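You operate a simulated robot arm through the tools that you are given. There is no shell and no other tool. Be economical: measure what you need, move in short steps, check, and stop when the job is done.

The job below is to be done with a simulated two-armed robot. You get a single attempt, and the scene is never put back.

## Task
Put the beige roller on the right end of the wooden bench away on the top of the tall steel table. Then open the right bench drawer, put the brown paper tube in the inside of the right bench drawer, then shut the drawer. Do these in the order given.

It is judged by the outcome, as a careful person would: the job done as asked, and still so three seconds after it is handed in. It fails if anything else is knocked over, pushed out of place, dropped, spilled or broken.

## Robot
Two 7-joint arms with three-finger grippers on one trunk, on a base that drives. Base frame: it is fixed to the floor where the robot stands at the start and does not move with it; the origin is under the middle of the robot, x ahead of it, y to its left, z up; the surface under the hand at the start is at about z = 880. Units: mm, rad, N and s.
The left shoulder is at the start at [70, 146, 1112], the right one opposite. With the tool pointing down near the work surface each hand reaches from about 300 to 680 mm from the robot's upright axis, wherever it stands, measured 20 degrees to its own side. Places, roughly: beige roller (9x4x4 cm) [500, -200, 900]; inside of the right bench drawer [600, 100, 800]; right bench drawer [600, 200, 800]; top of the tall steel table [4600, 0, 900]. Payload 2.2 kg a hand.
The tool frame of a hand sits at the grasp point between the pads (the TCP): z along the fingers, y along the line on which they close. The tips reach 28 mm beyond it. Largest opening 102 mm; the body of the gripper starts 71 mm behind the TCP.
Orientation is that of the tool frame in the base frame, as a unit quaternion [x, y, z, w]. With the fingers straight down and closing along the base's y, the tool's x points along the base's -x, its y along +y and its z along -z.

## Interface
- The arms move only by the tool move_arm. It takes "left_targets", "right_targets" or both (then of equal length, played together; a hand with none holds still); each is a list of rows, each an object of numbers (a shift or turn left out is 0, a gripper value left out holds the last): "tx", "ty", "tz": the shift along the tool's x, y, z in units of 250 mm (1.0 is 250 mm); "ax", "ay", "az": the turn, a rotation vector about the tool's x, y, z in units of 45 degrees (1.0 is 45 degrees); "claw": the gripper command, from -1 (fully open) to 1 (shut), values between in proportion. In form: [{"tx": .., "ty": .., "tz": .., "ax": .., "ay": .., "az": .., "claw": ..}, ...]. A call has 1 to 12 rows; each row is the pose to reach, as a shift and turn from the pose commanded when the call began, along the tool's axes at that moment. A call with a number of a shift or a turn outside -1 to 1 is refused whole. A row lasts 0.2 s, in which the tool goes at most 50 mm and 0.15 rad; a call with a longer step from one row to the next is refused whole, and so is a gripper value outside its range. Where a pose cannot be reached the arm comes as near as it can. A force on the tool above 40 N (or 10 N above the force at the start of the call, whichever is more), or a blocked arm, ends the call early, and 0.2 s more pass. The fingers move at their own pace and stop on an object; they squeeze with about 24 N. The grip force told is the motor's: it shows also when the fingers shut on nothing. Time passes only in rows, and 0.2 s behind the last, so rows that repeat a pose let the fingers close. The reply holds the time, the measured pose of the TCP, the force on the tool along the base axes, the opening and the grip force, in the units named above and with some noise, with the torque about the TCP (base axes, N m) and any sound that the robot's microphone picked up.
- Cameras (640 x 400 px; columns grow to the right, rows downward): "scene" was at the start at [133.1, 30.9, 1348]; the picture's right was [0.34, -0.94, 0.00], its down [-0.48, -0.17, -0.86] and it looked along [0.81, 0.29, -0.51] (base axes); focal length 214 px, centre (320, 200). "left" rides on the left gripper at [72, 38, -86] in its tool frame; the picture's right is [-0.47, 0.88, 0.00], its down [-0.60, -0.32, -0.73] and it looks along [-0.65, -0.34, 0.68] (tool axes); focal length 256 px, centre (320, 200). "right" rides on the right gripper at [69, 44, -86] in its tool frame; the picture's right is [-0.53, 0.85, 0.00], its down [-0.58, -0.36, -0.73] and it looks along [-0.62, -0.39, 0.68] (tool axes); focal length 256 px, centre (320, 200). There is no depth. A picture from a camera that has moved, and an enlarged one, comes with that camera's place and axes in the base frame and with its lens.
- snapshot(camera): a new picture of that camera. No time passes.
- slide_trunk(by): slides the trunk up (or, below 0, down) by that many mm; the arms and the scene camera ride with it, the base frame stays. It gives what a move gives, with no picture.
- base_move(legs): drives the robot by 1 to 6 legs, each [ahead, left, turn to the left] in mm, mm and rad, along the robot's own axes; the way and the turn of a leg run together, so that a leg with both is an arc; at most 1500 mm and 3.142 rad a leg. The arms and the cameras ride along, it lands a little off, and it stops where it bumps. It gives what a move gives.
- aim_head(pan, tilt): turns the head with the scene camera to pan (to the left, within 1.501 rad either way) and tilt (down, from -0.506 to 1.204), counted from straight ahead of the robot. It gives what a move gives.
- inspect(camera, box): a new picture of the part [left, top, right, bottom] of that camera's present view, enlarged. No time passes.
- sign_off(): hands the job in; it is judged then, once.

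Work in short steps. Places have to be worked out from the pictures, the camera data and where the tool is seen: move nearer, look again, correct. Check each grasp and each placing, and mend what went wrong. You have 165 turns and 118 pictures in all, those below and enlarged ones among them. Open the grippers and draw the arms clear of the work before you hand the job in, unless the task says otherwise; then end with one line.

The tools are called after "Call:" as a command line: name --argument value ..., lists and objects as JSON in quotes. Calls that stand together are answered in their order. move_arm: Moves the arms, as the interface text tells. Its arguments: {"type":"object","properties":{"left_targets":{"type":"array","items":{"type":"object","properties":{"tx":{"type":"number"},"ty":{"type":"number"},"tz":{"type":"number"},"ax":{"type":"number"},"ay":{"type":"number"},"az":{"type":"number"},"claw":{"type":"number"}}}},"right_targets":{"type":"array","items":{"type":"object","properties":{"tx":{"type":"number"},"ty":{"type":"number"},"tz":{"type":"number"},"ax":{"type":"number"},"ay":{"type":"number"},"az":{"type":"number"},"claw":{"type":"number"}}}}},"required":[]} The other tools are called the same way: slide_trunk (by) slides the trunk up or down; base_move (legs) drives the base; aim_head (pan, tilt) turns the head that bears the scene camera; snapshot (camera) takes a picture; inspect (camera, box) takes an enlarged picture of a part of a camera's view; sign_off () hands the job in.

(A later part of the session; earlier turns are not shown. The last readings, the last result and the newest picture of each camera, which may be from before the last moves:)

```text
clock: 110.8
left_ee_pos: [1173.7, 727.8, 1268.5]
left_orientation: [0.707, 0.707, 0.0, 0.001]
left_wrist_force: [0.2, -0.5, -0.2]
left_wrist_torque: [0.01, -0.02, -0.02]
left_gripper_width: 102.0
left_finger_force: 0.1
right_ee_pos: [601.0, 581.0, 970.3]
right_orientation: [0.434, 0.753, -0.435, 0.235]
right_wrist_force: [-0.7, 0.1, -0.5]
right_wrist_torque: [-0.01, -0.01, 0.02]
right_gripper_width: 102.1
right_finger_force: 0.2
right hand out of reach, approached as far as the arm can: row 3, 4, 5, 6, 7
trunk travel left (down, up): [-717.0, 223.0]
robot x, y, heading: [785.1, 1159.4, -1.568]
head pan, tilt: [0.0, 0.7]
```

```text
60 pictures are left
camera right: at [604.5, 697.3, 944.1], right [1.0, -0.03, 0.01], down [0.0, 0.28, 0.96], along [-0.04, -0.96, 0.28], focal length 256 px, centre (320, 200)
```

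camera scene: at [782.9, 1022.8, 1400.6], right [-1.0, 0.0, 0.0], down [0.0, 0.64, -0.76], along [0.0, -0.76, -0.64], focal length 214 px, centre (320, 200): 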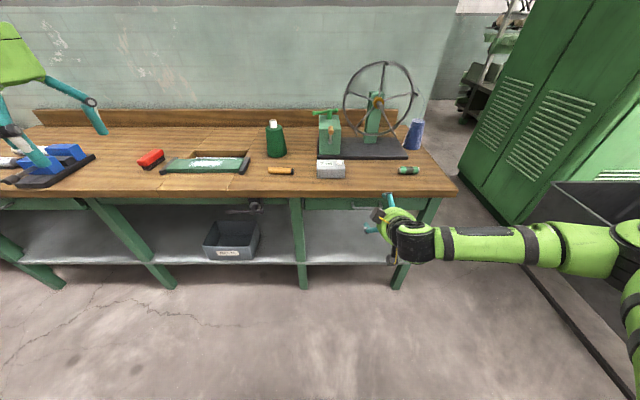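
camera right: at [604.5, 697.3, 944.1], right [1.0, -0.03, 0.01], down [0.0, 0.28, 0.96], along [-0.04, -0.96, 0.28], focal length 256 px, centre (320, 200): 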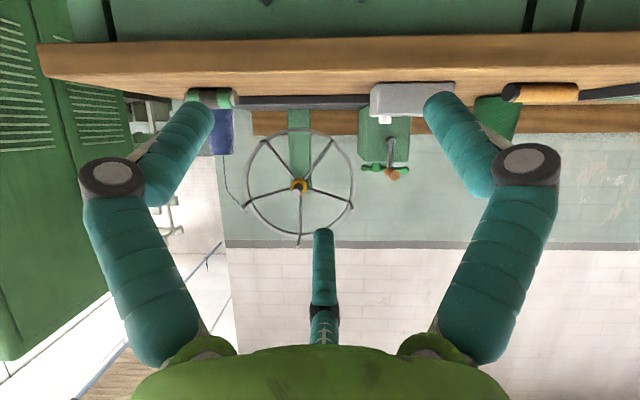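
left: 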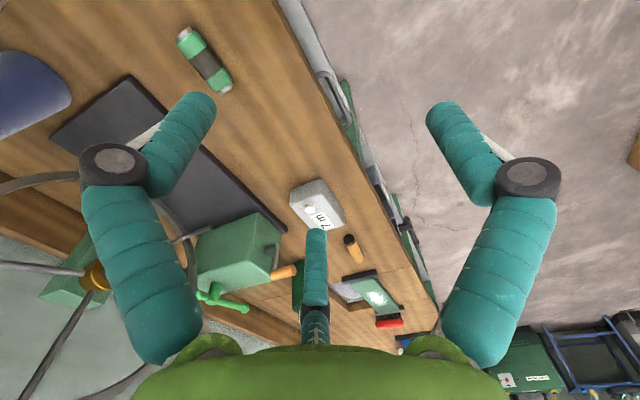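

The pitch stopped at about 60°, which is enough to bring the fingers around the bar from front and above. I'll keep this arm pose, half-close the fingers, and position with the trunk and base.

Call:
move_arm --right_targets '[{"claw": 0.06}, {"claw": 0.06}, {"claw": 0.06}]'

Call:
slide_trunk --by -110

Call:
base_move --legs '[[115, -12, 0]]'

Call:
snapshot --camera "right"

Call:
aim_head --pan -0.25 --tilt 0.75

Call:
inspect --camera "scene" --box '[220, 100, 420, 260]'

```text
clock: 111.6
left_ee_pos: [1173.8, 727.6, 1268.5]
left_orientation: [0.707, 0.707, 0.0, 0.001]
left_wrist_force: [-0.3, 0.0, -0.5]
left_wrist_torque: [0.0, -0.01, 0.01]
left_gripper_width: 101.9
left_finger_force: 0.0
right_ee_pos: [600.7, 581.8, 970.9]
right_orientation: [0.434, 0.753, -0.435, 0.235]
right_wrist_force: [0.1, 0.1, 0.1]
right_wrist_torque: [-0.01, 0.0, 0.02]
right_gripper_width: 47.9
right_finger_force: 0.1
trunk travel left (down, up): [-717.0, 223.0]
robot x, y, heading: [784.1, 1157.6, -1.568]
head pan, tilt: [0.0, 0.7]
```

```text
clock: 113.0
left_ee_pos: [1175.0, 727.6, 1158.9]
left_orientation: [0.707, 0.707, 0.0, 0.002]
left_wrist_force: [0.4, 0.0, 0.2]
left_wrist_torque: [-0.03, 0.01, 0.0]
left_gripper_width: 102.3
left_finger_force: 0.1
right_ee_pos: [600.9, 581.0, 860.7]
right_orientation: [0.435, 0.753, -0.435, 0.235]
right_wrist_force: [0.0, -0.1, 0.0]
right_wrist_torque: [-0.01, -0.01, 0.02]
right_gripper_width: 47.9
right_finger_force: 0.0
trunk travel left (down, up): [-607.0, 333.0]
robot x, y, heading: [781.9, 1153.6, -1.566]
head pan, tilt: [0.0, 0.7]
```

```text
clock: 114.2
left_ee_pos: [1163.1, 616.2, 1158.3]
left_orientation: [0.707, 0.708, -0.002, 0.001]
left_wrist_force: [1.1, -0.2, 0.5]
left_wrist_torque: [0.03, 0.0, -0.05]
left_gripper_width: 102.1
left_finger_force: 0.1
right_ee_pos: [590.4, 469.5, 860.7]
right_orientation: [0.434, 0.753, -0.434, 0.235]
right_wrist_force: [-0.3, 0.4, 0.4]
right_wrist_torque: [0.04, 0.02, -0.03]
right_gripper_width: 47.9
right_finger_force: 0.0
trunk travel left (down, up): [-607.0, 333.0]
robot x, y, heading: [773.5, 1045.8, -1.566]
head pan, tilt: [0.0, 0.7]
```

```text
59 pictures are left
camera right: at [593.7, 586.2, 834.5], right [1.0, -0.03, 0.01], down [0.0, 0.28, 0.96], along [-0.03, -0.96, 0.28], focal length 256 px, centre (320, 200)
```

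right: 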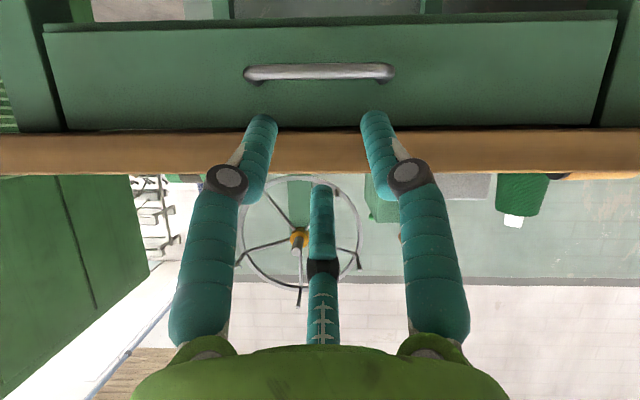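

```text
clock: 115.0
left_ee_pos: [1164.2, 615.9, 1157.4]
left_orientation: [0.707, 0.707, 0.0, 0.0]
left_wrist_force: [0.4, 0.3, 0.4]
left_wrist_torque: [-0.01, -0.04, 0.01]
left_gripper_width: 101.9
left_finger_force: 0.1
right_ee_pos: [590.0, 468.2, 860.4]
right_orientation: [0.435, 0.753, -0.435, 0.235]
right_wrist_force: [-0.8, 0.2, 0.1]
right_wrist_torque: [0.01, 0.03, -0.03]
right_gripper_width: 48.0
right_finger_force: 0.0
trunk travel left (down, up): [-607.0, 333.0]
robot x, y, heading: [772.8, 1043.5, -1.569]
head pan, tilt: [-0.25, 0.75]
```

```text
2.50 times, centred on (320, 180) of scene
camera zoom: at [751.3, 915.7, 1286.3], right [-0.97, 0.24, 0.0], down [0.17, 0.66, -0.73], along [-0.18, -0.71, -0.68], focal length 536 px, centre (320, 250)
```

zoom: 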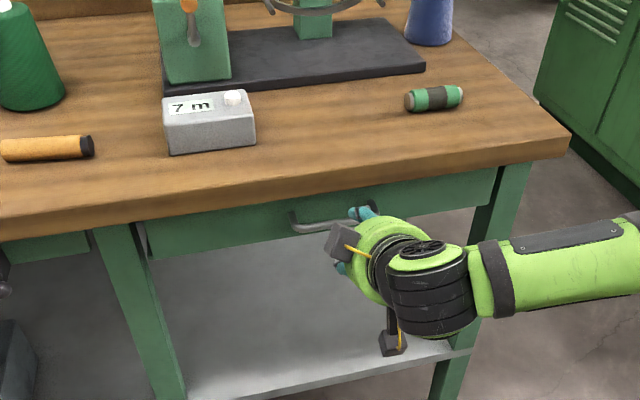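

Combining the views puts the bar lower than I thought, at about (586,355,794), with the drawer front at y≈319 and the wood overhang at y≈340. I'll approach along the finger direction part-way and check.

Call:
move_arm --right_targets '[{"tx": 0.034, "ty": 0.003, "tz": 0.1, "claw": 0.06}, {"tx": 0.034, "ty": 0.003, "tz": 0.2, "claw": 0.06}, {"tx": 0.034, "ty": 0.003, "tz": 0.28, "claw": 0.06}, {"tx": 0.034, "ty": 0.003, "tz": 0.28, "claw": 0.06}]'

Call:
snapshot --camera "right"

```text
clock: 116.0
left_ee_pos: [1164.2, 617.0, 1157.6]
left_orientation: [0.707, 0.707, -0.001, 0.0]
left_wrist_force: [-0.3, -0.3, 0.6]
left_wrist_torque: [-0.02, 0.02, 0.03]
left_gripper_width: 101.7
left_finger_force: 0.1
right_ee_pos: [561.1, 426.5, 842.7]
right_orientation: [0.434, 0.756, -0.432, 0.233]
right_wrist_force: [-0.7, 0.4, -0.5]
right_wrist_torque: [0.03, 0.0, 0.0]
right_gripper_width: 48.0
right_finger_force: 0.1
right hand out of reach, approached as far as the arm can: row 1, 2, 3, 4
trunk travel left (down, up): [-607.0, 333.0]
robot x, y, heading: [771.2, 1045.9, -1.569]
head pan, tilt: [-0.25, 0.75]
```

```text
57 pictures are left
camera right: at [565.7, 541.8, 815.7], right [1.0, -0.03, 0.01], down [0.0, 0.27, 0.96], along [-0.03, -0.96, 0.27], focal length 256 px, centre (320, 200)
```

right: 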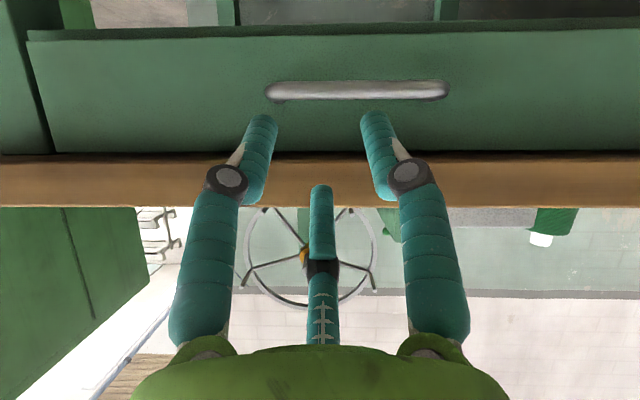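

The arm is at its limit, so I'll use the trunk and base for the rest of the approach. First I'll open slightly, go down 44 mm, then move the base.

Call:
move_arm --right_targets '[{"claw": -0.06}, {"claw": -0.06}]'

Call:
slide_trunk --by -44

Call:
base_move --legs '[[30, 25, 0]]'

Call:
snapshot --camera "right"

Call:
inspect --camera "scene" --box '[290, 130, 390, 210]'

```text
clock: 116.6
left_ee_pos: [1164.0, 616.9, 1158.4]
left_orientation: [0.707, 0.707, 0.0, 0.001]
left_wrist_force: [0.2, 0.2, 0.0]
left_wrist_torque: [0.01, 0.01, 0.01]
left_gripper_width: 102.1
left_finger_force: 0.3
right_ee_pos: [562.7, 426.2, 841.2]
right_orientation: [0.435, 0.754, -0.433, 0.233]
right_wrist_force: [0.1, -1.0, -0.4]
right_wrist_torque: [0.01, 0.03, 0.01]
right_gripper_width: 54.2
right_finger_force: 0.0
trunk travel left (down, up): [-607.0, 333.0]
robot x, y, heading: [773.1, 1049.9, -1.57]
head pan, tilt: [-0.25, 0.75]
```

```text
clock: 117.5
left_ee_pos: [1163.8, 616.1, 1114.3]
left_orientation: [0.707, 0.707, -0.001, 0.002]
left_wrist_force: [0.3, 0.8, 0.1]
left_wrist_torque: [0.01, 0.03, 0.01]
left_gripper_width: 101.8
left_finger_force: 0.1
right_ee_pos: [562.0, 425.5, 797.4]
right_orientation: [0.435, 0.754, -0.433, 0.234]
right_wrist_force: [0.0, 0.5, 0.7]
right_wrist_torque: [0.04, 0.0, 0.02]
right_gripper_width: 54.3
right_finger_force: 0.1
trunk travel left (down, up): [-563.0, 377.0]
robot x, y, heading: [772.8, 1046.6, -1.573]
head pan, tilt: [-0.25, 0.75]
```

```text
clock: 118.3
left_ee_pos: [1187.7, 589.4, 1116.4]
left_orientation: [0.707, 0.707, -0.001, 0.001]
left_wrist_force: [0.3, 0.6, -0.1]
left_wrist_torque: [0.01, -0.01, -0.02]
left_gripper_width: 102.0
left_finger_force: 0.0
right_ee_pos: [584.4, 397.5, 797.2]
right_orientation: [0.436, 0.754, -0.433, 0.233]
right_wrist_force: [-0.3, 0.5, -0.4]
right_wrist_torque: [-0.01, 0.0, -0.01]
right_gripper_width: 53.8
right_finger_force: 0.0
trunk travel left (down, up): [-563.0, 377.0]
robot x, y, heading: [799.5, 1016.7, -1.57]
head pan, tilt: [-0.25, 0.75]
```

```text
56 pictures are left
camera right: at [588.6, 514.1, 771.7], right [1.0, -0.03, 0.01], down [0.0, 0.27, 0.96], along [-0.04, -0.96, 0.27], focal length 256 px, centre (320, 200)
```

right: 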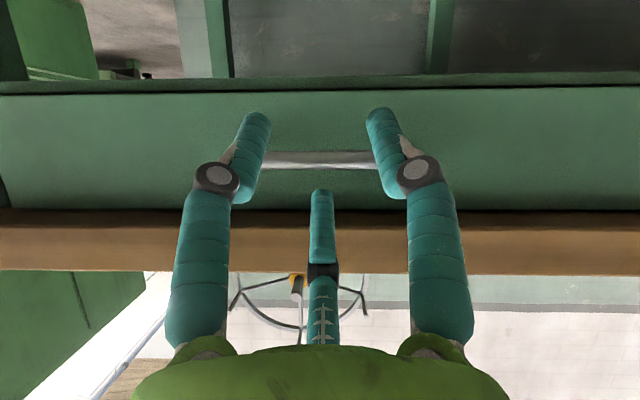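

```text
5.00 times, centred on (340, 170) of scene
camera zoom: at [774.4, 888.3, 1242.4], right [-0.97, 0.25, 0.0], down [0.17, 0.66, -0.73], along [-0.18, -0.71, -0.68], focal length 1072 px, centre (220, 350)
```

zoom: 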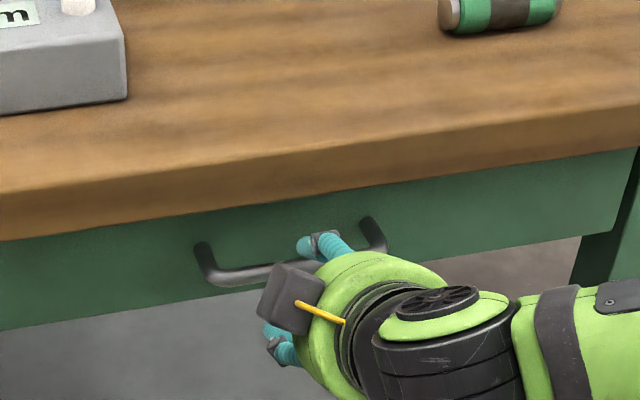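

The top finger passes above the bar and the other two sit below it. I'll advance 26 mm more.

Call:
base_move --legs '[[26, 0, 0]]'

Call:
inspect --camera "scene" --box '[290, 130, 390, 210]'

Call:
snapshot --camera "right"

```text
clock: 119.2
left_ee_pos: [1187.4, 563.9, 1114.8]
left_orientation: [0.708, 0.706, 0.0, 0.003]
left_wrist_force: [0.9, -0.1, 0.0]
left_wrist_torque: [-0.03, 0.03, 0.0]
left_gripper_width: 101.7
left_finger_force: 0.1
right_ee_pos: [584.8, 372.2, 798.8]
right_orientation: [0.434, 0.754, -0.433, 0.233]
right_wrist_force: [0.0, 0.6, 0.5]
right_wrist_torque: [0.0, -0.01, -0.01]
right_gripper_width: 54.1
right_finger_force: 0.0
trunk travel left (down, up): [-563.0, 377.0]
robot x, y, heading: [795.0, 988.6, -1.567]
head pan, tilt: [-0.25, 0.75]
```

```text
5.00 times, centred on (340, 170) of scene
camera zoom: at [775.2, 863.5, 1242.6], right [-0.97, 0.25, 0.0], down [0.17, 0.66, -0.73], along [-0.18, -0.71, -0.68], focal length 1072 px, centre (220, 350)
```

zoom: 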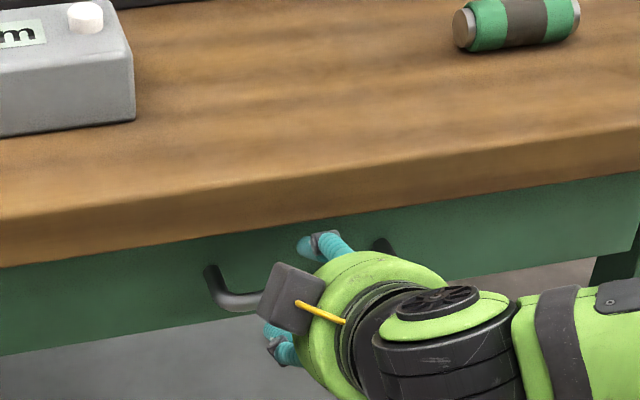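

```text
53 pictures are left
camera right: at [589.2, 488.7, 772.4], right [1.0, -0.03, 0.01], down [0.0, 0.28, 0.96], along [-0.04, -0.96, 0.28], focal length 256 px, centre (320, 200)
```

right: 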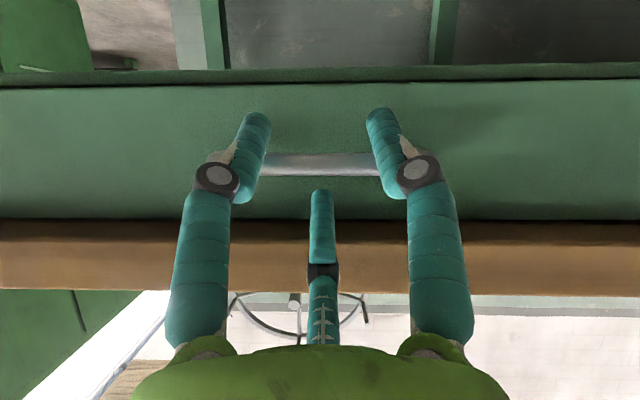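

The bar lies between the fingers with no contact force, so I'll close on it.

Call:
move_arm --right_targets '[{"claw": 0.3}, {"claw": 0.6}, {"claw": 1}, {"claw": 1}, {"claw": 1}]'

Call:
snapshot --camera "right"

```text
clock: 120.3
left_ee_pos: [1187.4, 563.3, 1114.3]
left_orientation: [0.707, 0.707, -0.001, 0.002]
left_wrist_force: [-0.7, 1.6, 0.2]
left_wrist_torque: [-0.04, 0.0, -0.02]
left_gripper_width: 102.1
left_finger_force: 0.0
right_ee_pos: [586.2, 372.1, 798.8]
right_orientation: [0.435, 0.753, -0.434, 0.234]
right_wrist_force: [-1.0, 0.1, 6.5]
right_wrist_torque: [-0.14, -0.31, -0.12]
right_gripper_width: 19.3
right_finger_force: 44.1
trunk travel left (down, up): [-563.0, 377.0]
robot x, y, heading: [799.8, 990.4, -1.565]
head pan, tilt: [-0.25, 0.75]
```

```text
52 pictures are left
camera right: at [589.4, 487.7, 772.6], right [1.0, -0.03, 0.01], down [0.0, 0.28, 0.96], along [-0.04, -0.96, 0.28], focal length 256 px, centre (320, 200)
```

right: 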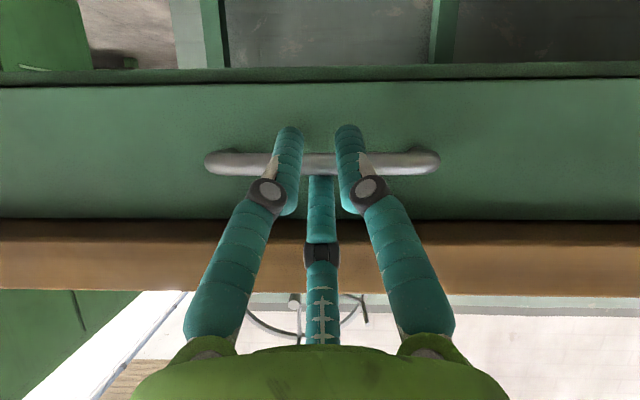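

The bar is gripped (19 mm, 44 N). I'll pull by driving the base back, a little at first.

Call:
base_move --legs '[[-80, 0, 0]]'

Call:
snapshot --camera "scene"

```text
clock: 121.4
left_ee_pos: [1186.4, 639.4, 1114.2]
left_orientation: [0.708, 0.706, -0.001, 0.001]
left_wrist_force: [0.0, 0.8, 0.4]
left_wrist_torque: [-0.02, 0.04, 0.01]
left_gripper_width: 102.0
left_finger_force: 0.1
right_ee_pos: [585.1, 449.9, 798.0]
right_orientation: [0.435, 0.754, -0.434, 0.234]
right_wrist_force: [0.6, -1.8, 7.2]
right_wrist_torque: [-0.23, -0.35, -0.18]
right_gripper_width: 19.5
right_finger_force: 44.8
trunk travel left (down, up): [-563.0, 377.0]
robot x, y, heading: [797.9, 1070.1, -1.572]
head pan, tilt: [-0.25, 0.75]
```

```text
51 pictures are left
camera scene: at [775.8, 941.0, 1242.5], right [-0.97, 0.25, 0.0], down [0.17, 0.66, -0.73], along [-0.18, -0.71, -0.68], focal length 214 px, centre (320, 200)
```

scene: 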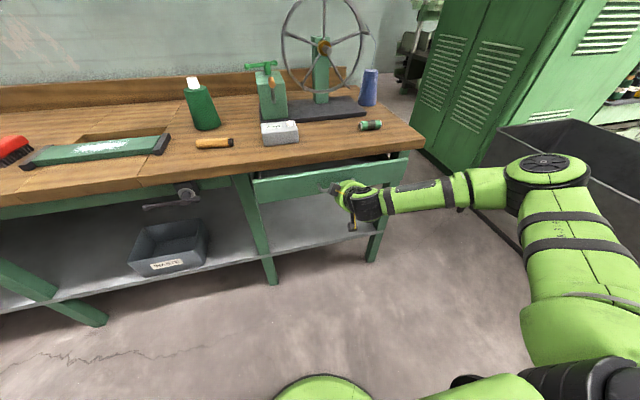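

The drawer is opening smoothly. I'll pull 160 mm more.

Call:
base_move --legs '[[-160, 0, 0]]'

Call:
snapshot --camera "scene"

```text
clock: 122.8
left_ee_pos: [1186.9, 794.6, 1113.3]
left_orientation: [0.709, 0.705, -0.002, 0.002]
left_wrist_force: [-0.4, -0.9, -1.1]
left_wrist_torque: [-0.01, -0.02, -0.03]
left_gripper_width: 101.9
left_finger_force: 0.0
right_ee_pos: [585.6, 606.2, 799.1]
right_orientation: [0.435, 0.753, -0.434, 0.234]
right_wrist_force: [8.2, -2.1, 0.0]
right_wrist_torque: [-0.07, -0.6, 0.28]
right_gripper_width: 19.5
right_finger_force: 44.6
trunk travel left (down, up): [-563.0, 377.0]
robot x, y, heading: [792.9, 1227.9, -1.573]
head pan, tilt: [-0.25, 0.75]
```

```text
50 pictures are left
camera scene: at [776.3, 1096.3, 1242.3], right [-0.97, 0.25, 0.0], down [0.17, 0.66, -0.73], along [-0.18, -0.71, -0.68], focal length 214 px, centre (320, 200)
```

scene: 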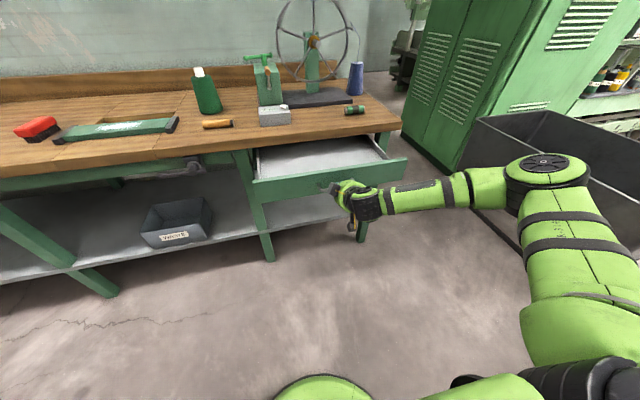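

It's open about 235 mm. I'll pull another 50 mm for hand room, which stops by itself if the drawer reaches its end.

Call:
base_move --legs '[[-50, 0, 0]]'

```text
clock: 123.7
left_ee_pos: [1186.3, 845.7, 1114.0]
left_orientation: [0.709, 0.705, 0.0, 0.001]
left_wrist_force: [-0.3, -0.3, 0.0]
left_wrist_torque: [-0.02, -0.02, 0.0]
left_gripper_width: 102.4
left_finger_force: 0.0
right_ee_pos: [584.9, 656.8, 798.4]
right_orientation: [0.436, 0.753, -0.434, 0.235]
right_wrist_force: [3.2, -1.9, -1.3]
right_wrist_torque: [-0.12, -0.18, -0.49]
right_gripper_width: 19.3
right_finger_force: 44.4
trunk travel left (down, up): [-563.0, 377.0]
robot x, y, heading: [797.4, 1275.9, -1.573]
head pan, tilt: [-0.25, 0.75]
```

The drawer is open about 285 mm. I'll release the bar to the same opening I used to approach it and back straight off.

Call:
move_arm --right_targets '[{"claw": 0.3}, {"claw": -0.06}, {"claw": -0.06}]'

Call:
base_move --legs '[[-90, 0, 0]]'

Call:
snapshot --camera "scene"

```text
clock: 124.5
left_ee_pos: [1185.4, 845.9, 1114.5]
left_orientation: [0.708, 0.706, 0.0, 0.001]
left_wrist_force: [0.1, 0.1, 0.1]
left_wrist_torque: [0.01, -0.01, -0.02]
left_gripper_width: 102.3
left_finger_force: 0.1
right_ee_pos: [584.9, 656.4, 799.7]
right_orientation: [0.435, 0.753, -0.435, 0.235]
right_wrist_force: [-0.3, -0.7, 0.0]
right_wrist_torque: [0.0, -0.03, 0.01]
right_gripper_width: 54.2
right_finger_force: 0.1
trunk travel left (down, up): [-563.0, 377.0]
robot x, y, heading: [797.8, 1274.3, -1.572]
head pan, tilt: [-0.25, 0.75]
```

```text
clock: 125.6
left_ee_pos: [1186.5, 933.2, 1114.0]
left_orientation: [0.709, 0.705, 0.0, 0.001]
left_wrist_force: [-1.0, -0.1, -1.3]
left_wrist_torque: [0.0, 0.0, -0.01]
left_gripper_width: 101.9
left_finger_force: 0.1
right_ee_pos: [585.1, 743.7, 798.3]
right_orientation: [0.436, 0.753, -0.434, 0.234]
right_wrist_force: [-0.2, 0.2, 0.4]
right_wrist_torque: [0.0, -0.01, -0.03]
right_gripper_width: 54.1
right_finger_force: 0.1
trunk travel left (down, up): [-563.0, 377.0]
robot x, y, heading: [800.1, 1361.8, -1.573]
head pan, tilt: [-0.25, 0.75]
```

```text
49 pictures are left
camera scene: at [775.3, 1234.3, 1242.3], right [-0.97, 0.25, 0.0], down [0.17, 0.66, -0.73], along [-0.18, -0.71, -0.68], focal length 214 px, centre (320, 200)
```

scene: 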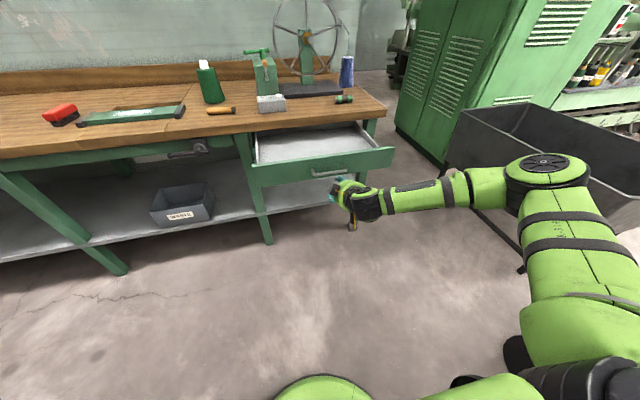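

The drawer stays open. The tube at about (950,230) suits the right arm with the base at x≈1130, clear of the drawer. I'll raise the trunk and unpitch the hand back to vertical.

Call:
slide_trunk --by 170

Call:
move_arm --right_targets '[{"ax": -0.08, "ay": 0.146, "claw": -1}, {"ax": -0.16, "ay": 0.292}, {"ax": -0.24, "ay": 0.438}, {"ax": -0.32, "ay": 0.585}, {"ax": -0.4, "ay": 0.73}, {"ax": -0.48, "ay": 0.877}, {"ax": -0.48, "ay": 0.877}]'

Call:
move_arm --right_targets '[{"ax": -0.08, "ay": 0.146}, {"ax": -0.16, "ay": 0.292}, {"ax": -0.16, "ay": 0.292}]'

Call:
base_move --legs '[[0, 330, 0], [350, 0, 0]]'

Call:
aim_head --pan 0.0 --tilt 0.7

Call:
snapshot --camera "scene"

```text
clock: 127.6
left_ee_pos: [1185.5, 932.1, 1284.1]
left_orientation: [0.709, 0.705, 0.0, 0.001]
left_wrist_force: [0.1, -0.1, -0.8]
left_wrist_torque: [0.02, -0.01, -0.01]
left_gripper_width: 101.9
left_finger_force: 0.2
right_ee_pos: [584.2, 744.1, 967.9]
right_orientation: [0.435, 0.753, -0.434, 0.235]
right_wrist_force: [0.8, -0.6, 0.8]
right_wrist_torque: [-0.02, -0.01, 0.0]
right_gripper_width: 54.2
right_finger_force: 0.1
trunk travel left (down, up): [-733.0, 207.0]
robot x, y, heading: [801.5, 1366.1, -1.575]
head pan, tilt: [-0.25, 0.75]
```

```text
clock: 129.2
left_ee_pos: [1186.2, 934.2, 1285.4]
left_orientation: [0.709, 0.705, 0.0, 0.001]
left_wrist_force: [-0.6, -0.2, 0.0]
left_wrist_torque: [-0.02, 0.0, -0.02]
left_gripper_width: 102.0
left_finger_force: 0.1
right_ee_pos: [584.3, 744.8, 967.4]
right_orientation: [0.505, 0.854, -0.116, 0.044]
right_wrist_force: [-0.1, 0.4, -0.1]
right_wrist_torque: [-0.01, 0.0, 0.04]
right_gripper_width: 102.1
right_finger_force: 0.1
trunk travel left (down, up): [-733.0, 207.0]
robot x, y, heading: [799.3, 1363.2, -1.574]
head pan, tilt: [-0.25, 0.75]
```

```text
clock: 130.0
left_ee_pos: [1185.6, 934.2, 1284.1]
left_orientation: [0.709, 0.705, 0.0, 0.002]
left_wrist_force: [-0.1, 0.4, 0.8]
left_wrist_torque: [0.03, -0.02, -0.01]
left_gripper_width: 102.0
left_finger_force: 0.0
right_ee_pos: [585.2, 744.0, 967.3]
right_orientation: [0.507, 0.857, -0.087, 0.027]
right_wrist_force: [-0.2, 0.2, -0.5]
right_wrist_torque: [0.0, 0.03, -0.03]
right_gripper_width: 102.3
right_finger_force: 0.0
right hand out of reach, approached as far as the arm can: row 1, 2, 3
trunk travel left (down, up): [-733.0, 207.0]
robot x, y, heading: [796.6, 1368.8, -1.573]
head pan, tilt: [-0.25, 0.75]
```

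```text
clock: 133.9
left_ee_pos: [1512.3, 593.1, 1284.8]
left_orientation: [0.704, 0.71, -0.001, 0.002]
left_wrist_force: [-0.5, -0.4, -0.4]
left_wrist_torque: [-0.01, -0.04, 0.0]
left_gripper_width: 102.1
left_finger_force: 0.1
right_ee_pos: [913.3, 396.2, 968.8]
right_orientation: [0.501, 0.861, -0.087, 0.028]
right_wrist_force: [0.4, 0.1, -0.6]
right_wrist_torque: [0.02, -0.02, 0.01]
right_gripper_width: 101.9
right_finger_force: 0.0
trunk travel left (down, up): [-733.0, 207.0]
robot x, y, heading: [1120.4, 1016.7, -1.555]
head pan, tilt: [-0.25, 0.75]
```

```text
clock: 134.7
left_ee_pos: [1513.2, 592.1, 1284.3]
left_orientation: [0.704, 0.71, 0.0, 0.001]
left_wrist_force: [-0.3, -0.1, -0.3]
left_wrist_torque: [0.02, -0.02, -0.01]
left_gripper_width: 101.8
left_finger_force: 0.1
right_ee_pos: [913.3, 392.9, 968.1]
right_orientation: [0.501, 0.86, -0.088, 0.027]
right_wrist_force: [0.1, -0.3, 1.5]
right_wrist_torque: [0.02, 0.01, -0.01]
right_gripper_width: 101.8
right_finger_force: 0.0
trunk travel left (down, up): [-733.0, 207.0]
robot x, y, heading: [1118.9, 1019.0, -1.561]
head pan, tilt: [0.0, 0.7]
```

```text
48 pictures are left
camera scene: at [1118.3, 882.6, 1416.5], right [-1.0, -0.01, 0.0], down [-0.01, 0.64, -0.76], along [0.01, -0.76, -0.64], focal length 214 px, centre (320, 200)
```

scene: 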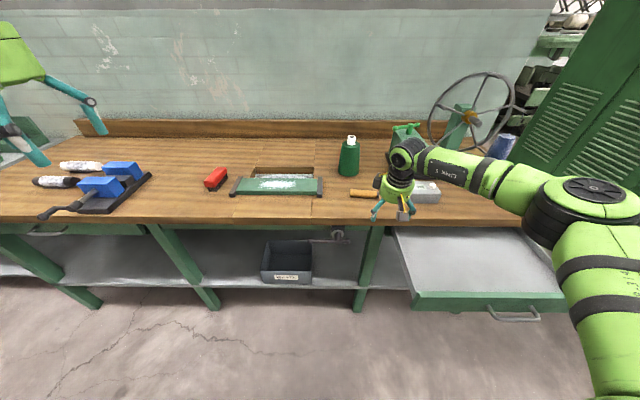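

The tube works out to about (948,216). I'll look from the wrist camera.

Call:
snapshot --camera "right"

Call:
inspect --camera "scene" --box '[310, 130, 470, 230]'

```text
47 pictures are left
camera right: at [920.7, 489.6, 1037.4], right [1.0, -0.05, -0.03], down [0.0, -0.54, 0.84], along [-0.06, -0.84, -0.54], focal length 256 px, centre (320, 200)
```

right: 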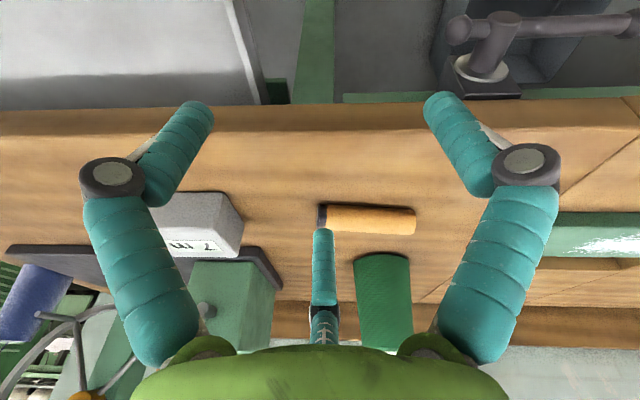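

```text
4.00 times, centred on (390, 180) of scene
camera zoom: at [1118.3, 882.6, 1416.5], right [-1.0, -0.01, 0.0], down [-0.01, 0.64, -0.76], along [0.01, -0.76, -0.64], focal length 858 px, centre (40, 280)
```

zoom: 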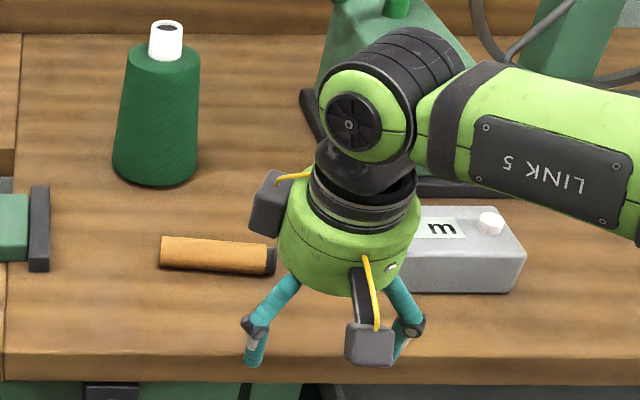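

The tube is about 114 mm long and 30 mm thick, centred at (954,222), with its axis nearly along x. I'll shift the base so the hand sits right above it, staying away from the open drawer.

Call:
base_move --legs '[[0, 42, 0], [168, 0, 0]]'

Call:
move_arm --right_targets '[{"ax": -0.05, "ay": 0.1, "claw": -1}, {"ax": -0.107, "ay": 0.195}, {"ax": -0.107, "ay": 0.195}]'

Call:
snapshot --camera "right"

Call:
snapshot --camera "scene"

```text
clock: 136.7
left_ee_pos: [1556.6, 429.1, 1285.4]
left_orientation: [0.703, 0.711, -0.001, 0.002]
left_wrist_force: [-0.8, 1.0, 0.4]
left_wrist_torque: [-0.02, 0.01, 0.0]
left_gripper_width: 102.1
left_finger_force: 0.0
right_ee_pos: [958.6, 228.5, 970.1]
right_orientation: [0.501, 0.861, -0.088, 0.029]
right_wrist_force: [0.5, 0.4, 0.7]
right_wrist_torque: [-0.06, -0.01, 0.0]
right_gripper_width: 102.0
right_finger_force: 0.1
trunk travel left (down, up): [-733.0, 207.0]
robot x, y, heading: [1166.5, 851.8, -1.556]
head pan, tilt: [0.0, 0.7]
```

```text
clock: 137.5
left_ee_pos: [1554.5, 426.2, 1286.0]
left_orientation: [0.704, 0.71, -0.001, 0.002]
left_wrist_force: [-0.8, 1.4, 1.2]
left_wrist_torque: [-0.04, -0.07, -0.01]
left_gripper_width: 102.1
left_finger_force: 0.1
right_ee_pos: [916.9, 287.7, 971.6]
right_orientation: [0.504, 0.864, -0.013, -0.016]
right_wrist_force: [0.8, 0.4, 0.2]
right_wrist_torque: [-0.07, 0.0, 0.02]
right_gripper_width: 101.9
right_finger_force: 0.0
right hand out of reach, approached as far as the arm can: row 1, 2, 3
trunk travel left (down, up): [-733.0, 207.0]
robot x, y, heading: [1165.4, 847.1, -1.562]
head pan, tilt: [0.0, 0.7]
```

```text
45 pictures are left
camera right: at [924.1, 370.2, 1057.7], right [1.0, -0.05, -0.04], down [0.0, -0.68, 0.74], along [-0.06, -0.73, -0.68], focal length 256 px, centre (320, 200)
```

right: 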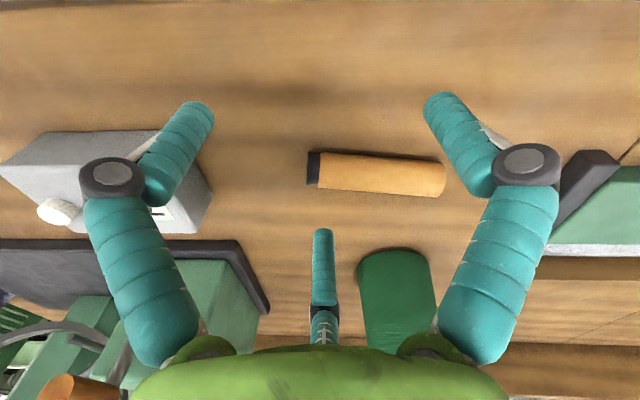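

```text
44 pictures are left
camera scene: at [1160.1, 716.4, 1416.6], right [-1.0, -0.01, 0.0], down [-0.01, 0.64, -0.77], along [0.01, -0.77, -0.64], focal length 214 px, centre (320, 200)
```

scene: 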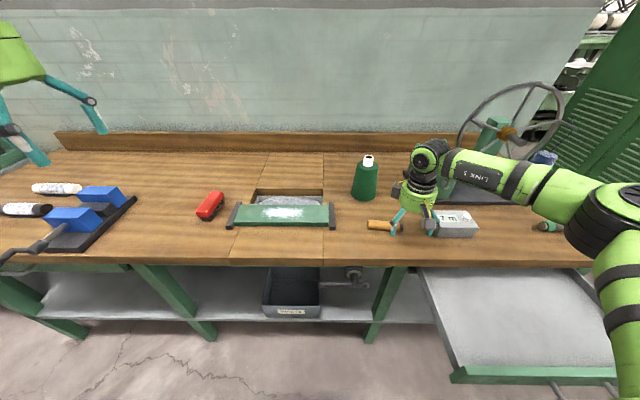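

The hand is vertical again. The tube centre is about (957,225), so I'll shift the base to bring the hand over it.

Call:
base_move --legs '[[62, 40, 0]]'

Call:
snapshot --camera "right"

```text
clock: 138.5
left_ee_pos: [1595.6, 369.5, 1286.4]
left_orientation: [0.704, 0.71, -0.001, 0.004]
left_wrist_force: [0.0, 0.6, -0.2]
left_wrist_torque: [-0.04, -0.03, -0.01]
left_gripper_width: 102.1
left_finger_force: 0.1
right_ee_pos: [958.1, 229.6, 973.6]
right_orientation: [0.503, 0.864, -0.015, -0.015]
right_wrist_force: [-0.1, 0.8, 0.1]
right_wrist_torque: [-0.05, -0.04, 0.01]
right_gripper_width: 101.9
right_finger_force: 0.0
trunk travel left (down, up): [-733.0, 207.0]
robot x, y, heading: [1202.3, 789.2, -1.557]
head pan, tilt: [0.0, 0.7]
```

```text
43 pictures are left
camera right: at [964.9, 312.0, 1058.9], right [1.0, -0.05, -0.04], down [0.0, -0.68, 0.74], along [-0.06, -0.74, -0.67], focal length 256 px, centre (320, 200)
```

right: 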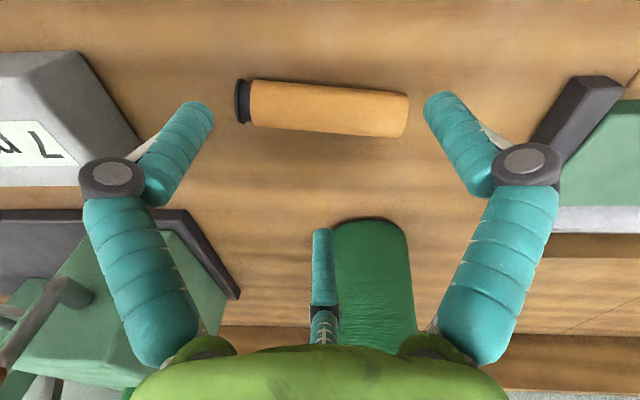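

The TCP is within 4 mm of the tube's centre. I'll descend with the trunk to z≈915.

Call:
slide_trunk --by -40

Call:
snapshot --camera "right"

Call:
slide_trunk --by -19

```text
clock: 139.3
left_ee_pos: [1597.9, 366.7, 1244.0]
left_orientation: [0.704, 0.71, 0.0, 0.002]
left_wrist_force: [-0.6, -1.2, -0.2]
left_wrist_torque: [0.01, 0.02, 0.03]
left_gripper_width: 101.8
left_finger_force: 0.0
right_ee_pos: [959.9, 227.6, 932.8]
right_orientation: [0.504, 0.864, -0.013, -0.017]
right_wrist_force: [-0.4, 0.9, 0.4]
right_wrist_torque: [-0.02, 0.0, 0.0]
right_gripper_width: 102.0
right_finger_force: 0.0
trunk travel left (down, up): [-693.0, 247.0]
robot x, y, heading: [1206.2, 788.8, -1.557]
head pan, tilt: [0.0, 0.7]
```

```text
42 pictures are left
camera right: at [966.8, 309.2, 1017.8], right [1.0, -0.05, -0.04], down [0.0, -0.68, 0.74], along [-0.07, -0.73, -0.68], focal length 256 px, centre (320, 200)
```

right: 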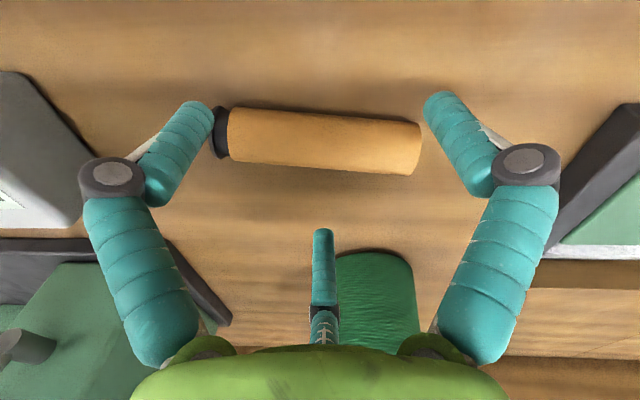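

```text
clock: 140.0
left_ee_pos: [1597.9, 365.4, 1226.8]
left_orientation: [0.703, 0.711, -0.001, 0.002]
left_wrist_force: [0.3, 0.8, 0.9]
left_wrist_torque: [-0.01, 0.03, 0.0]
left_gripper_width: 102.1
left_finger_force: 0.1
right_ee_pos: [958.9, 227.3, 914.0]
right_orientation: [0.503, 0.864, -0.013, -0.016]
right_wrist_force: [0.2, 0.3, 0.9]
right_wrist_torque: [-0.02, 0.02, 0.0]
right_gripper_width: 102.0
right_finger_force: 0.1
trunk travel left (down, up): [-674.0, 266.0]
robot x, y, heading: [1203.3, 788.9, -1.559]
head pan, tilt: [0.0, 0.7]
```

No contact on the way down. I'll close on the tube.

Call:
move_arm --right_targets '[{"claw": 0.2}, {"claw": 0.5}, {"claw": 1}, {"claw": 1}, {"claw": 1}]'

Call:
snapshot --camera "right"

```text
clock: 141.2
left_ee_pos: [1598.7, 367.7, 1226.4]
left_orientation: [0.704, 0.71, -0.001, 0.002]
left_wrist_force: [0.0, 0.2, 0.3]
left_wrist_torque: [0.0, 0.0, -0.02]
left_gripper_width: 101.8
left_finger_force: 0.0
right_ee_pos: [958.7, 227.4, 914.1]
right_orientation: [0.503, 0.864, -0.014, -0.016]
right_wrist_force: [-1.2, -0.5, 3.4]
right_wrist_torque: [-0.1, 0.01, -0.03]
right_gripper_width: 41.9
right_finger_force: 24.3
trunk travel left (down, up): [-674.0, 266.0]
robot x, y, heading: [1204.4, 791.2, -1.562]
head pan, tilt: [0.0, 0.7]
```

```text
41 pictures are left
camera right: at [966.7, 309.5, 999.3], right [1.0, -0.05, -0.04], down [0.0, -0.68, 0.74], along [-0.06, -0.74, -0.67], focal length 256 px, centre (320, 200)
```

right: 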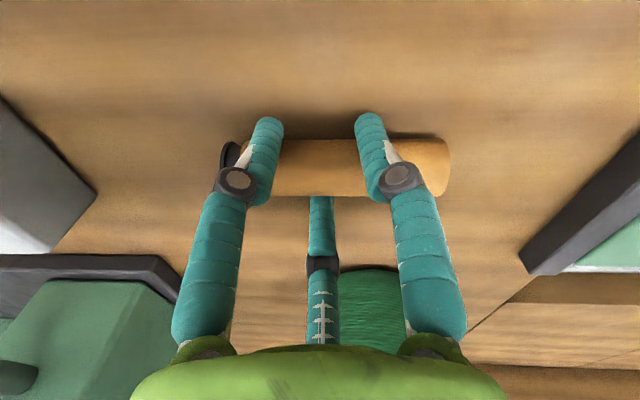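

The grip is good, with one finger on the far side and two on the near side. I'll lift with the trunk and check.

Call:
slide_trunk --by 120

Call:
snapshot --camera "right"

```text
clock: 142.7
left_ee_pos: [1598.3, 367.0, 1345.9]
left_orientation: [0.704, 0.711, -0.001, 0.001]
left_wrist_force: [0.1, 0.2, -0.1]
left_wrist_torque: [-0.04, -0.01, -0.01]
left_gripper_width: 102.1
left_finger_force: 0.0
right_ee_pos: [959.4, 227.3, 1034.2]
right_orientation: [0.504, 0.864, -0.014, -0.017]
right_wrist_force: [0.0, 0.3, 0.3]
right_wrist_torque: [-0.01, 0.06, 0.0]
right_gripper_width: 41.8
right_finger_force: 23.9
trunk travel left (down, up): [-794.0, 146.0]
robot x, y, heading: [1200.4, 790.5, -1.557]
head pan, tilt: [0.0, 0.7]
```

```text
40 pictures are left
camera right: at [966.4, 309.4, 1118.7], right [1.0, -0.05, -0.04], down [0.0, -0.68, 0.74], along [-0.06, -0.73, -0.68], focal length 256 px, centre (320, 200)
```

right: 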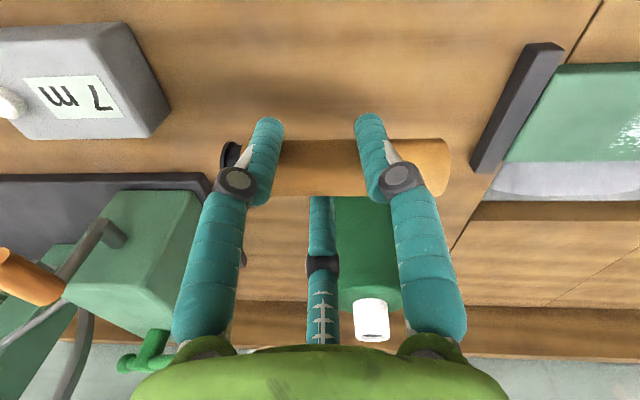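

The tube is held. I'll back away from the bench, strafe right to line up with the open drawer, and look.

Call:
base_move --legs '[[-330, 0, 0], [0, -355, 0]]'

Call:
aim_head --pan -0.2 --tilt 0.85

Call:
snapshot --camera "scene"

Call:
snapshot --camera "right"

```text
clock: 146.7
left_ee_pos: [1239.3, 685.9, 1345.5]
left_orientation: [0.703, 0.711, -0.002, 0.001]
left_wrist_force: [1.0, -0.3, -0.6]
left_wrist_torque: [0.0, 0.04, 0.01]
left_gripper_width: 102.0
left_finger_force: 0.1
right_ee_pos: [600.6, 548.8, 1035.2]
right_orientation: [0.504, 0.863, -0.014, -0.018]
right_wrist_force: [-0.4, -0.4, -0.2]
right_wrist_torque: [0.0, 0.04, -0.01]
right_gripper_width: 41.6
right_finger_force: 24.1
trunk travel left (down, up): [-794.0, 146.0]
robot x, y, heading: [842.1, 1110.3, -1.555]
head pan, tilt: [0.0, 0.7]
```

```text
clock: 147.5
left_ee_pos: [1237.8, 686.8, 1346.6]
left_orientation: [0.703, 0.711, 0.0, 0.001]
left_wrist_force: [-0.7, -0.8, -0.3]
left_wrist_torque: [0.01, -0.01, -0.02]
left_gripper_width: 102.1
left_finger_force: 0.1
right_ee_pos: [598.0, 548.6, 1034.0]
right_orientation: [0.503, 0.864, -0.013, -0.017]
right_wrist_force: [0.2, 0.8, -0.6]
right_wrist_torque: [-0.01, -0.01, 0.01]
right_gripper_width: 41.5
right_finger_force: 24.1
trunk travel left (down, up): [-794.0, 146.0]
robot x, y, heading: [841.9, 1108.4, -1.559]
head pan, tilt: [-0.201, 0.85]
```

```text
39 pictures are left
camera scene: at [826.4, 984.8, 1465.3], right [-0.98, 0.18, 0.0], down [0.14, 0.74, -0.66], along [-0.12, -0.65, -0.75], focal length 214 px, centre (320, 200)
```

scene: 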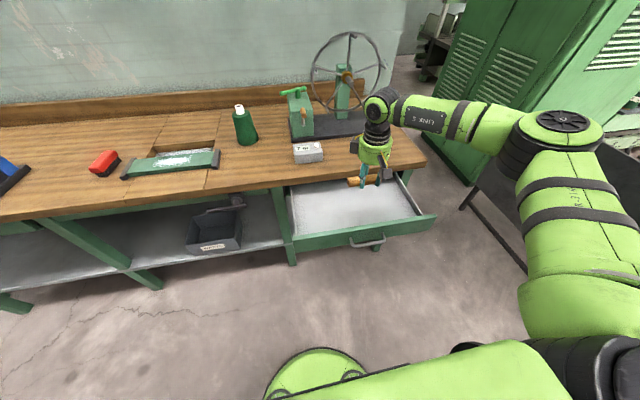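

```text
38 pictures are left
camera right: at [605.7, 630.2, 1118.9], right [1.0, -0.05, -0.04], down [0.0, -0.68, 0.74], along [-0.06, -0.73, -0.68], focal length 256 px, centre (320, 200)
```

right: 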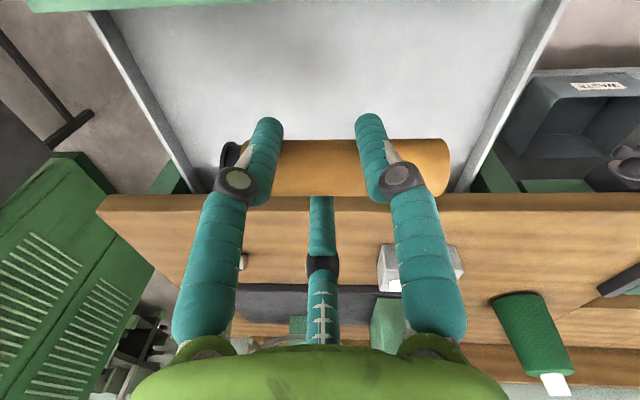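

The hand is centred on the drawer in x. I'll move ahead 78 mm to y≈470 and lower 150 mm with the trunk.

Call:
base_move --legs '[[78, 0, 0]]'

Call:
slide_trunk --by -150

Call:
snapshot --camera "scene"

Call:
snapshot --camera "right"

```text
clock: 148.5
left_ee_pos: [1238.2, 617.9, 1348.0]
left_orientation: [0.704, 0.711, -0.004, 0.004]
left_wrist_force: [-0.1, -0.2, -0.4]
left_wrist_torque: [-0.01, 0.02, -0.04]
left_gripper_width: 102.0
left_finger_force: 0.0
right_ee_pos: [599.3, 477.2, 1036.7]
right_orientation: [0.503, 0.864, -0.015, -0.016]
right_wrist_force: [0.0, 0.5, 0.0]
right_wrist_torque: [-0.05, -0.03, 0.03]
right_gripper_width: 41.9
right_finger_force: 24.3
trunk travel left (down, up): [-794.0, 146.0]
robot x, y, heading: [846.7, 1036.4, -1.555]
head pan, tilt: [-0.201, 0.85]
```

```text
clock: 150.3
left_ee_pos: [1238.3, 612.0, 1195.8]
left_orientation: [0.704, 0.711, -0.002, 0.002]
left_wrist_force: [0.0, -0.1, -0.2]
left_wrist_torque: [-0.04, 0.04, 0.0]
left_gripper_width: 102.2
left_finger_force: 0.1
right_ee_pos: [599.1, 473.1, 884.5]
right_orientation: [0.504, 0.863, -0.014, -0.017]
right_wrist_force: [0.0, 0.6, -0.7]
right_wrist_torque: [0.01, 0.04, -0.02]
right_gripper_width: 41.5
right_finger_force: 24.5
trunk travel left (down, up): [-644.0, 296.0]
robot x, y, heading: [842.4, 1035.9, -1.554]
head pan, tilt: [-0.201, 0.85]
```

```text
37 pictures are left
camera scene: at [827.9, 909.7, 1315.3], right [-0.98, 0.19, 0.0], down [0.14, 0.74, -0.66], along [-0.12, -0.65, -0.75], focal length 214 px, centre (320, 200)
```

scene: 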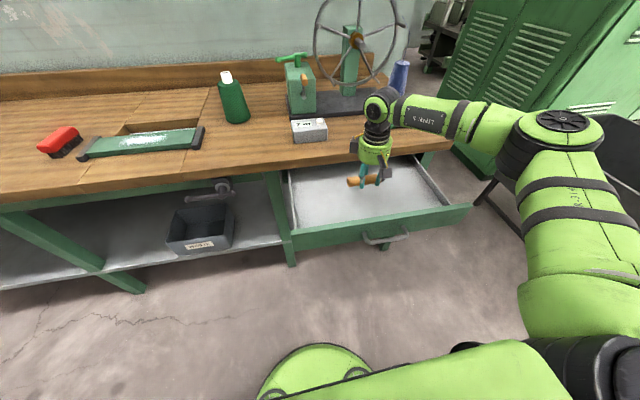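

```text
36 pictures are left
camera right: at [607.2, 555.0, 969.3], right [1.0, -0.05, -0.04], down [0.0, -0.68, 0.74], along [-0.06, -0.73, -0.68], focal length 256 px, centre (320, 200)
```

right: 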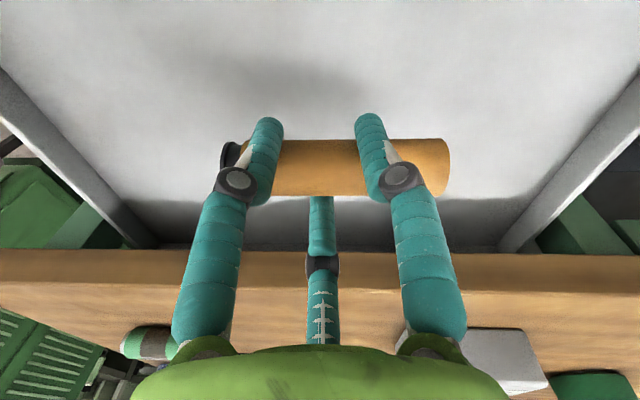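

The tube hovers well inside the drawer with clear margins all round. I'll lower further in steps.

Call:
slide_trunk --by -65

Call:
slide_trunk --by -10

Call:
snapshot --camera "right"

```text
clock: 151.3
left_ee_pos: [1238.5, 612.6, 1131.8]
left_orientation: [0.703, 0.711, -0.002, 0.002]
left_wrist_force: [-0.5, -1.1, 0.9]
left_wrist_torque: [-0.02, -0.01, -0.02]
left_gripper_width: 101.9
left_finger_force: 0.0
right_ee_pos: [600.1, 471.7, 819.2]
right_orientation: [0.503, 0.864, -0.013, -0.017]
right_wrist_force: [-0.2, 0.9, -0.9]
right_wrist_torque: [0.01, -0.01, -0.04]
right_gripper_width: 41.3
right_finger_force: 24.1
trunk travel left (down, up): [-579.0, 361.0]
robot x, y, heading: [842.2, 1035.6, -1.559]
head pan, tilt: [-0.201, 0.85]
```

```text
clock: 151.9
left_ee_pos: [1238.2, 612.7, 1121.0]
left_orientation: [0.703, 0.711, -0.002, 0.002]
left_wrist_force: [-0.2, -0.3, 0.8]
left_wrist_torque: [0.02, 0.06, 0.02]
left_gripper_width: 102.2
left_finger_force: 0.1
right_ee_pos: [600.3, 472.8, 809.1]
right_orientation: [0.504, 0.863, -0.013, -0.017]
right_wrist_force: [-0.6, -0.3, -0.7]
right_wrist_torque: [-0.01, 0.05, 0.01]
right_gripper_width: 41.6
right_finger_force: 24.1
trunk travel left (down, up): [-569.0, 371.0]
robot x, y, heading: [845.3, 1034.8, -1.557]
head pan, tilt: [-0.201, 0.85]
```

```text
35 pictures are left
camera right: at [607.2, 554.9, 894.1], right [1.0, -0.05, -0.04], down [0.0, -0.68, 0.74], along [-0.06, -0.73, -0.68], focal length 256 px, centre (320, 200)
```

right: 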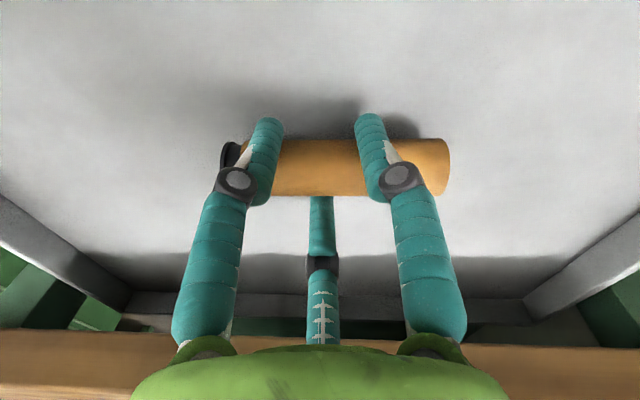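

Shadows now show near the fingertips, so the floor is close. I'll keep going down in small steps and watch the force.

Call:
slide_trunk --by -8

Call:
slide_trunk --by -6

```text
clock: 152.4
left_ee_pos: [1237.9, 612.5, 1113.2]
left_orientation: [0.704, 0.71, -0.002, 0.002]
left_wrist_force: [0.7, -0.3, 0.0]
left_wrist_torque: [0.0, -0.02, 0.01]
left_gripper_width: 102.0
left_finger_force: 0.1
right_ee_pos: [600.4, 472.8, 801.8]
right_orientation: [0.503, 0.864, -0.014, -0.016]
right_wrist_force: [0.6, -0.5, -0.9]
right_wrist_torque: [0.01, -0.01, 0.03]
right_gripper_width: 41.7
right_finger_force: 24.2
trunk travel left (down, up): [-561.0, 379.0]
robot x, y, heading: [842.3, 1032.4, -1.553]
head pan, tilt: [-0.201, 0.85]
```

```text
clock: 153.0
left_ee_pos: [1239.7, 613.2, 1107.3]
left_orientation: [0.703, 0.711, -0.002, 0.001]
left_wrist_force: [-0.5, 0.2, 0.3]
left_wrist_torque: [0.02, 0.01, 0.0]
left_gripper_width: 101.8
left_finger_force: 0.0
right_ee_pos: [599.5, 472.3, 798.8]
right_orientation: [0.503, 0.864, -0.015, -0.016]
right_wrist_force: [-1.7, -0.6, 9.7]
right_wrist_torque: [-0.08, 0.07, -0.01]
right_gripper_width: 41.8
right_finger_force: 24.5
trunk travel left (down, up): [-555.0, 385.0]
robot x, y, heading: [841.1, 1035.5, -1.559]
head pan, tilt: [-0.201, 0.85]
```

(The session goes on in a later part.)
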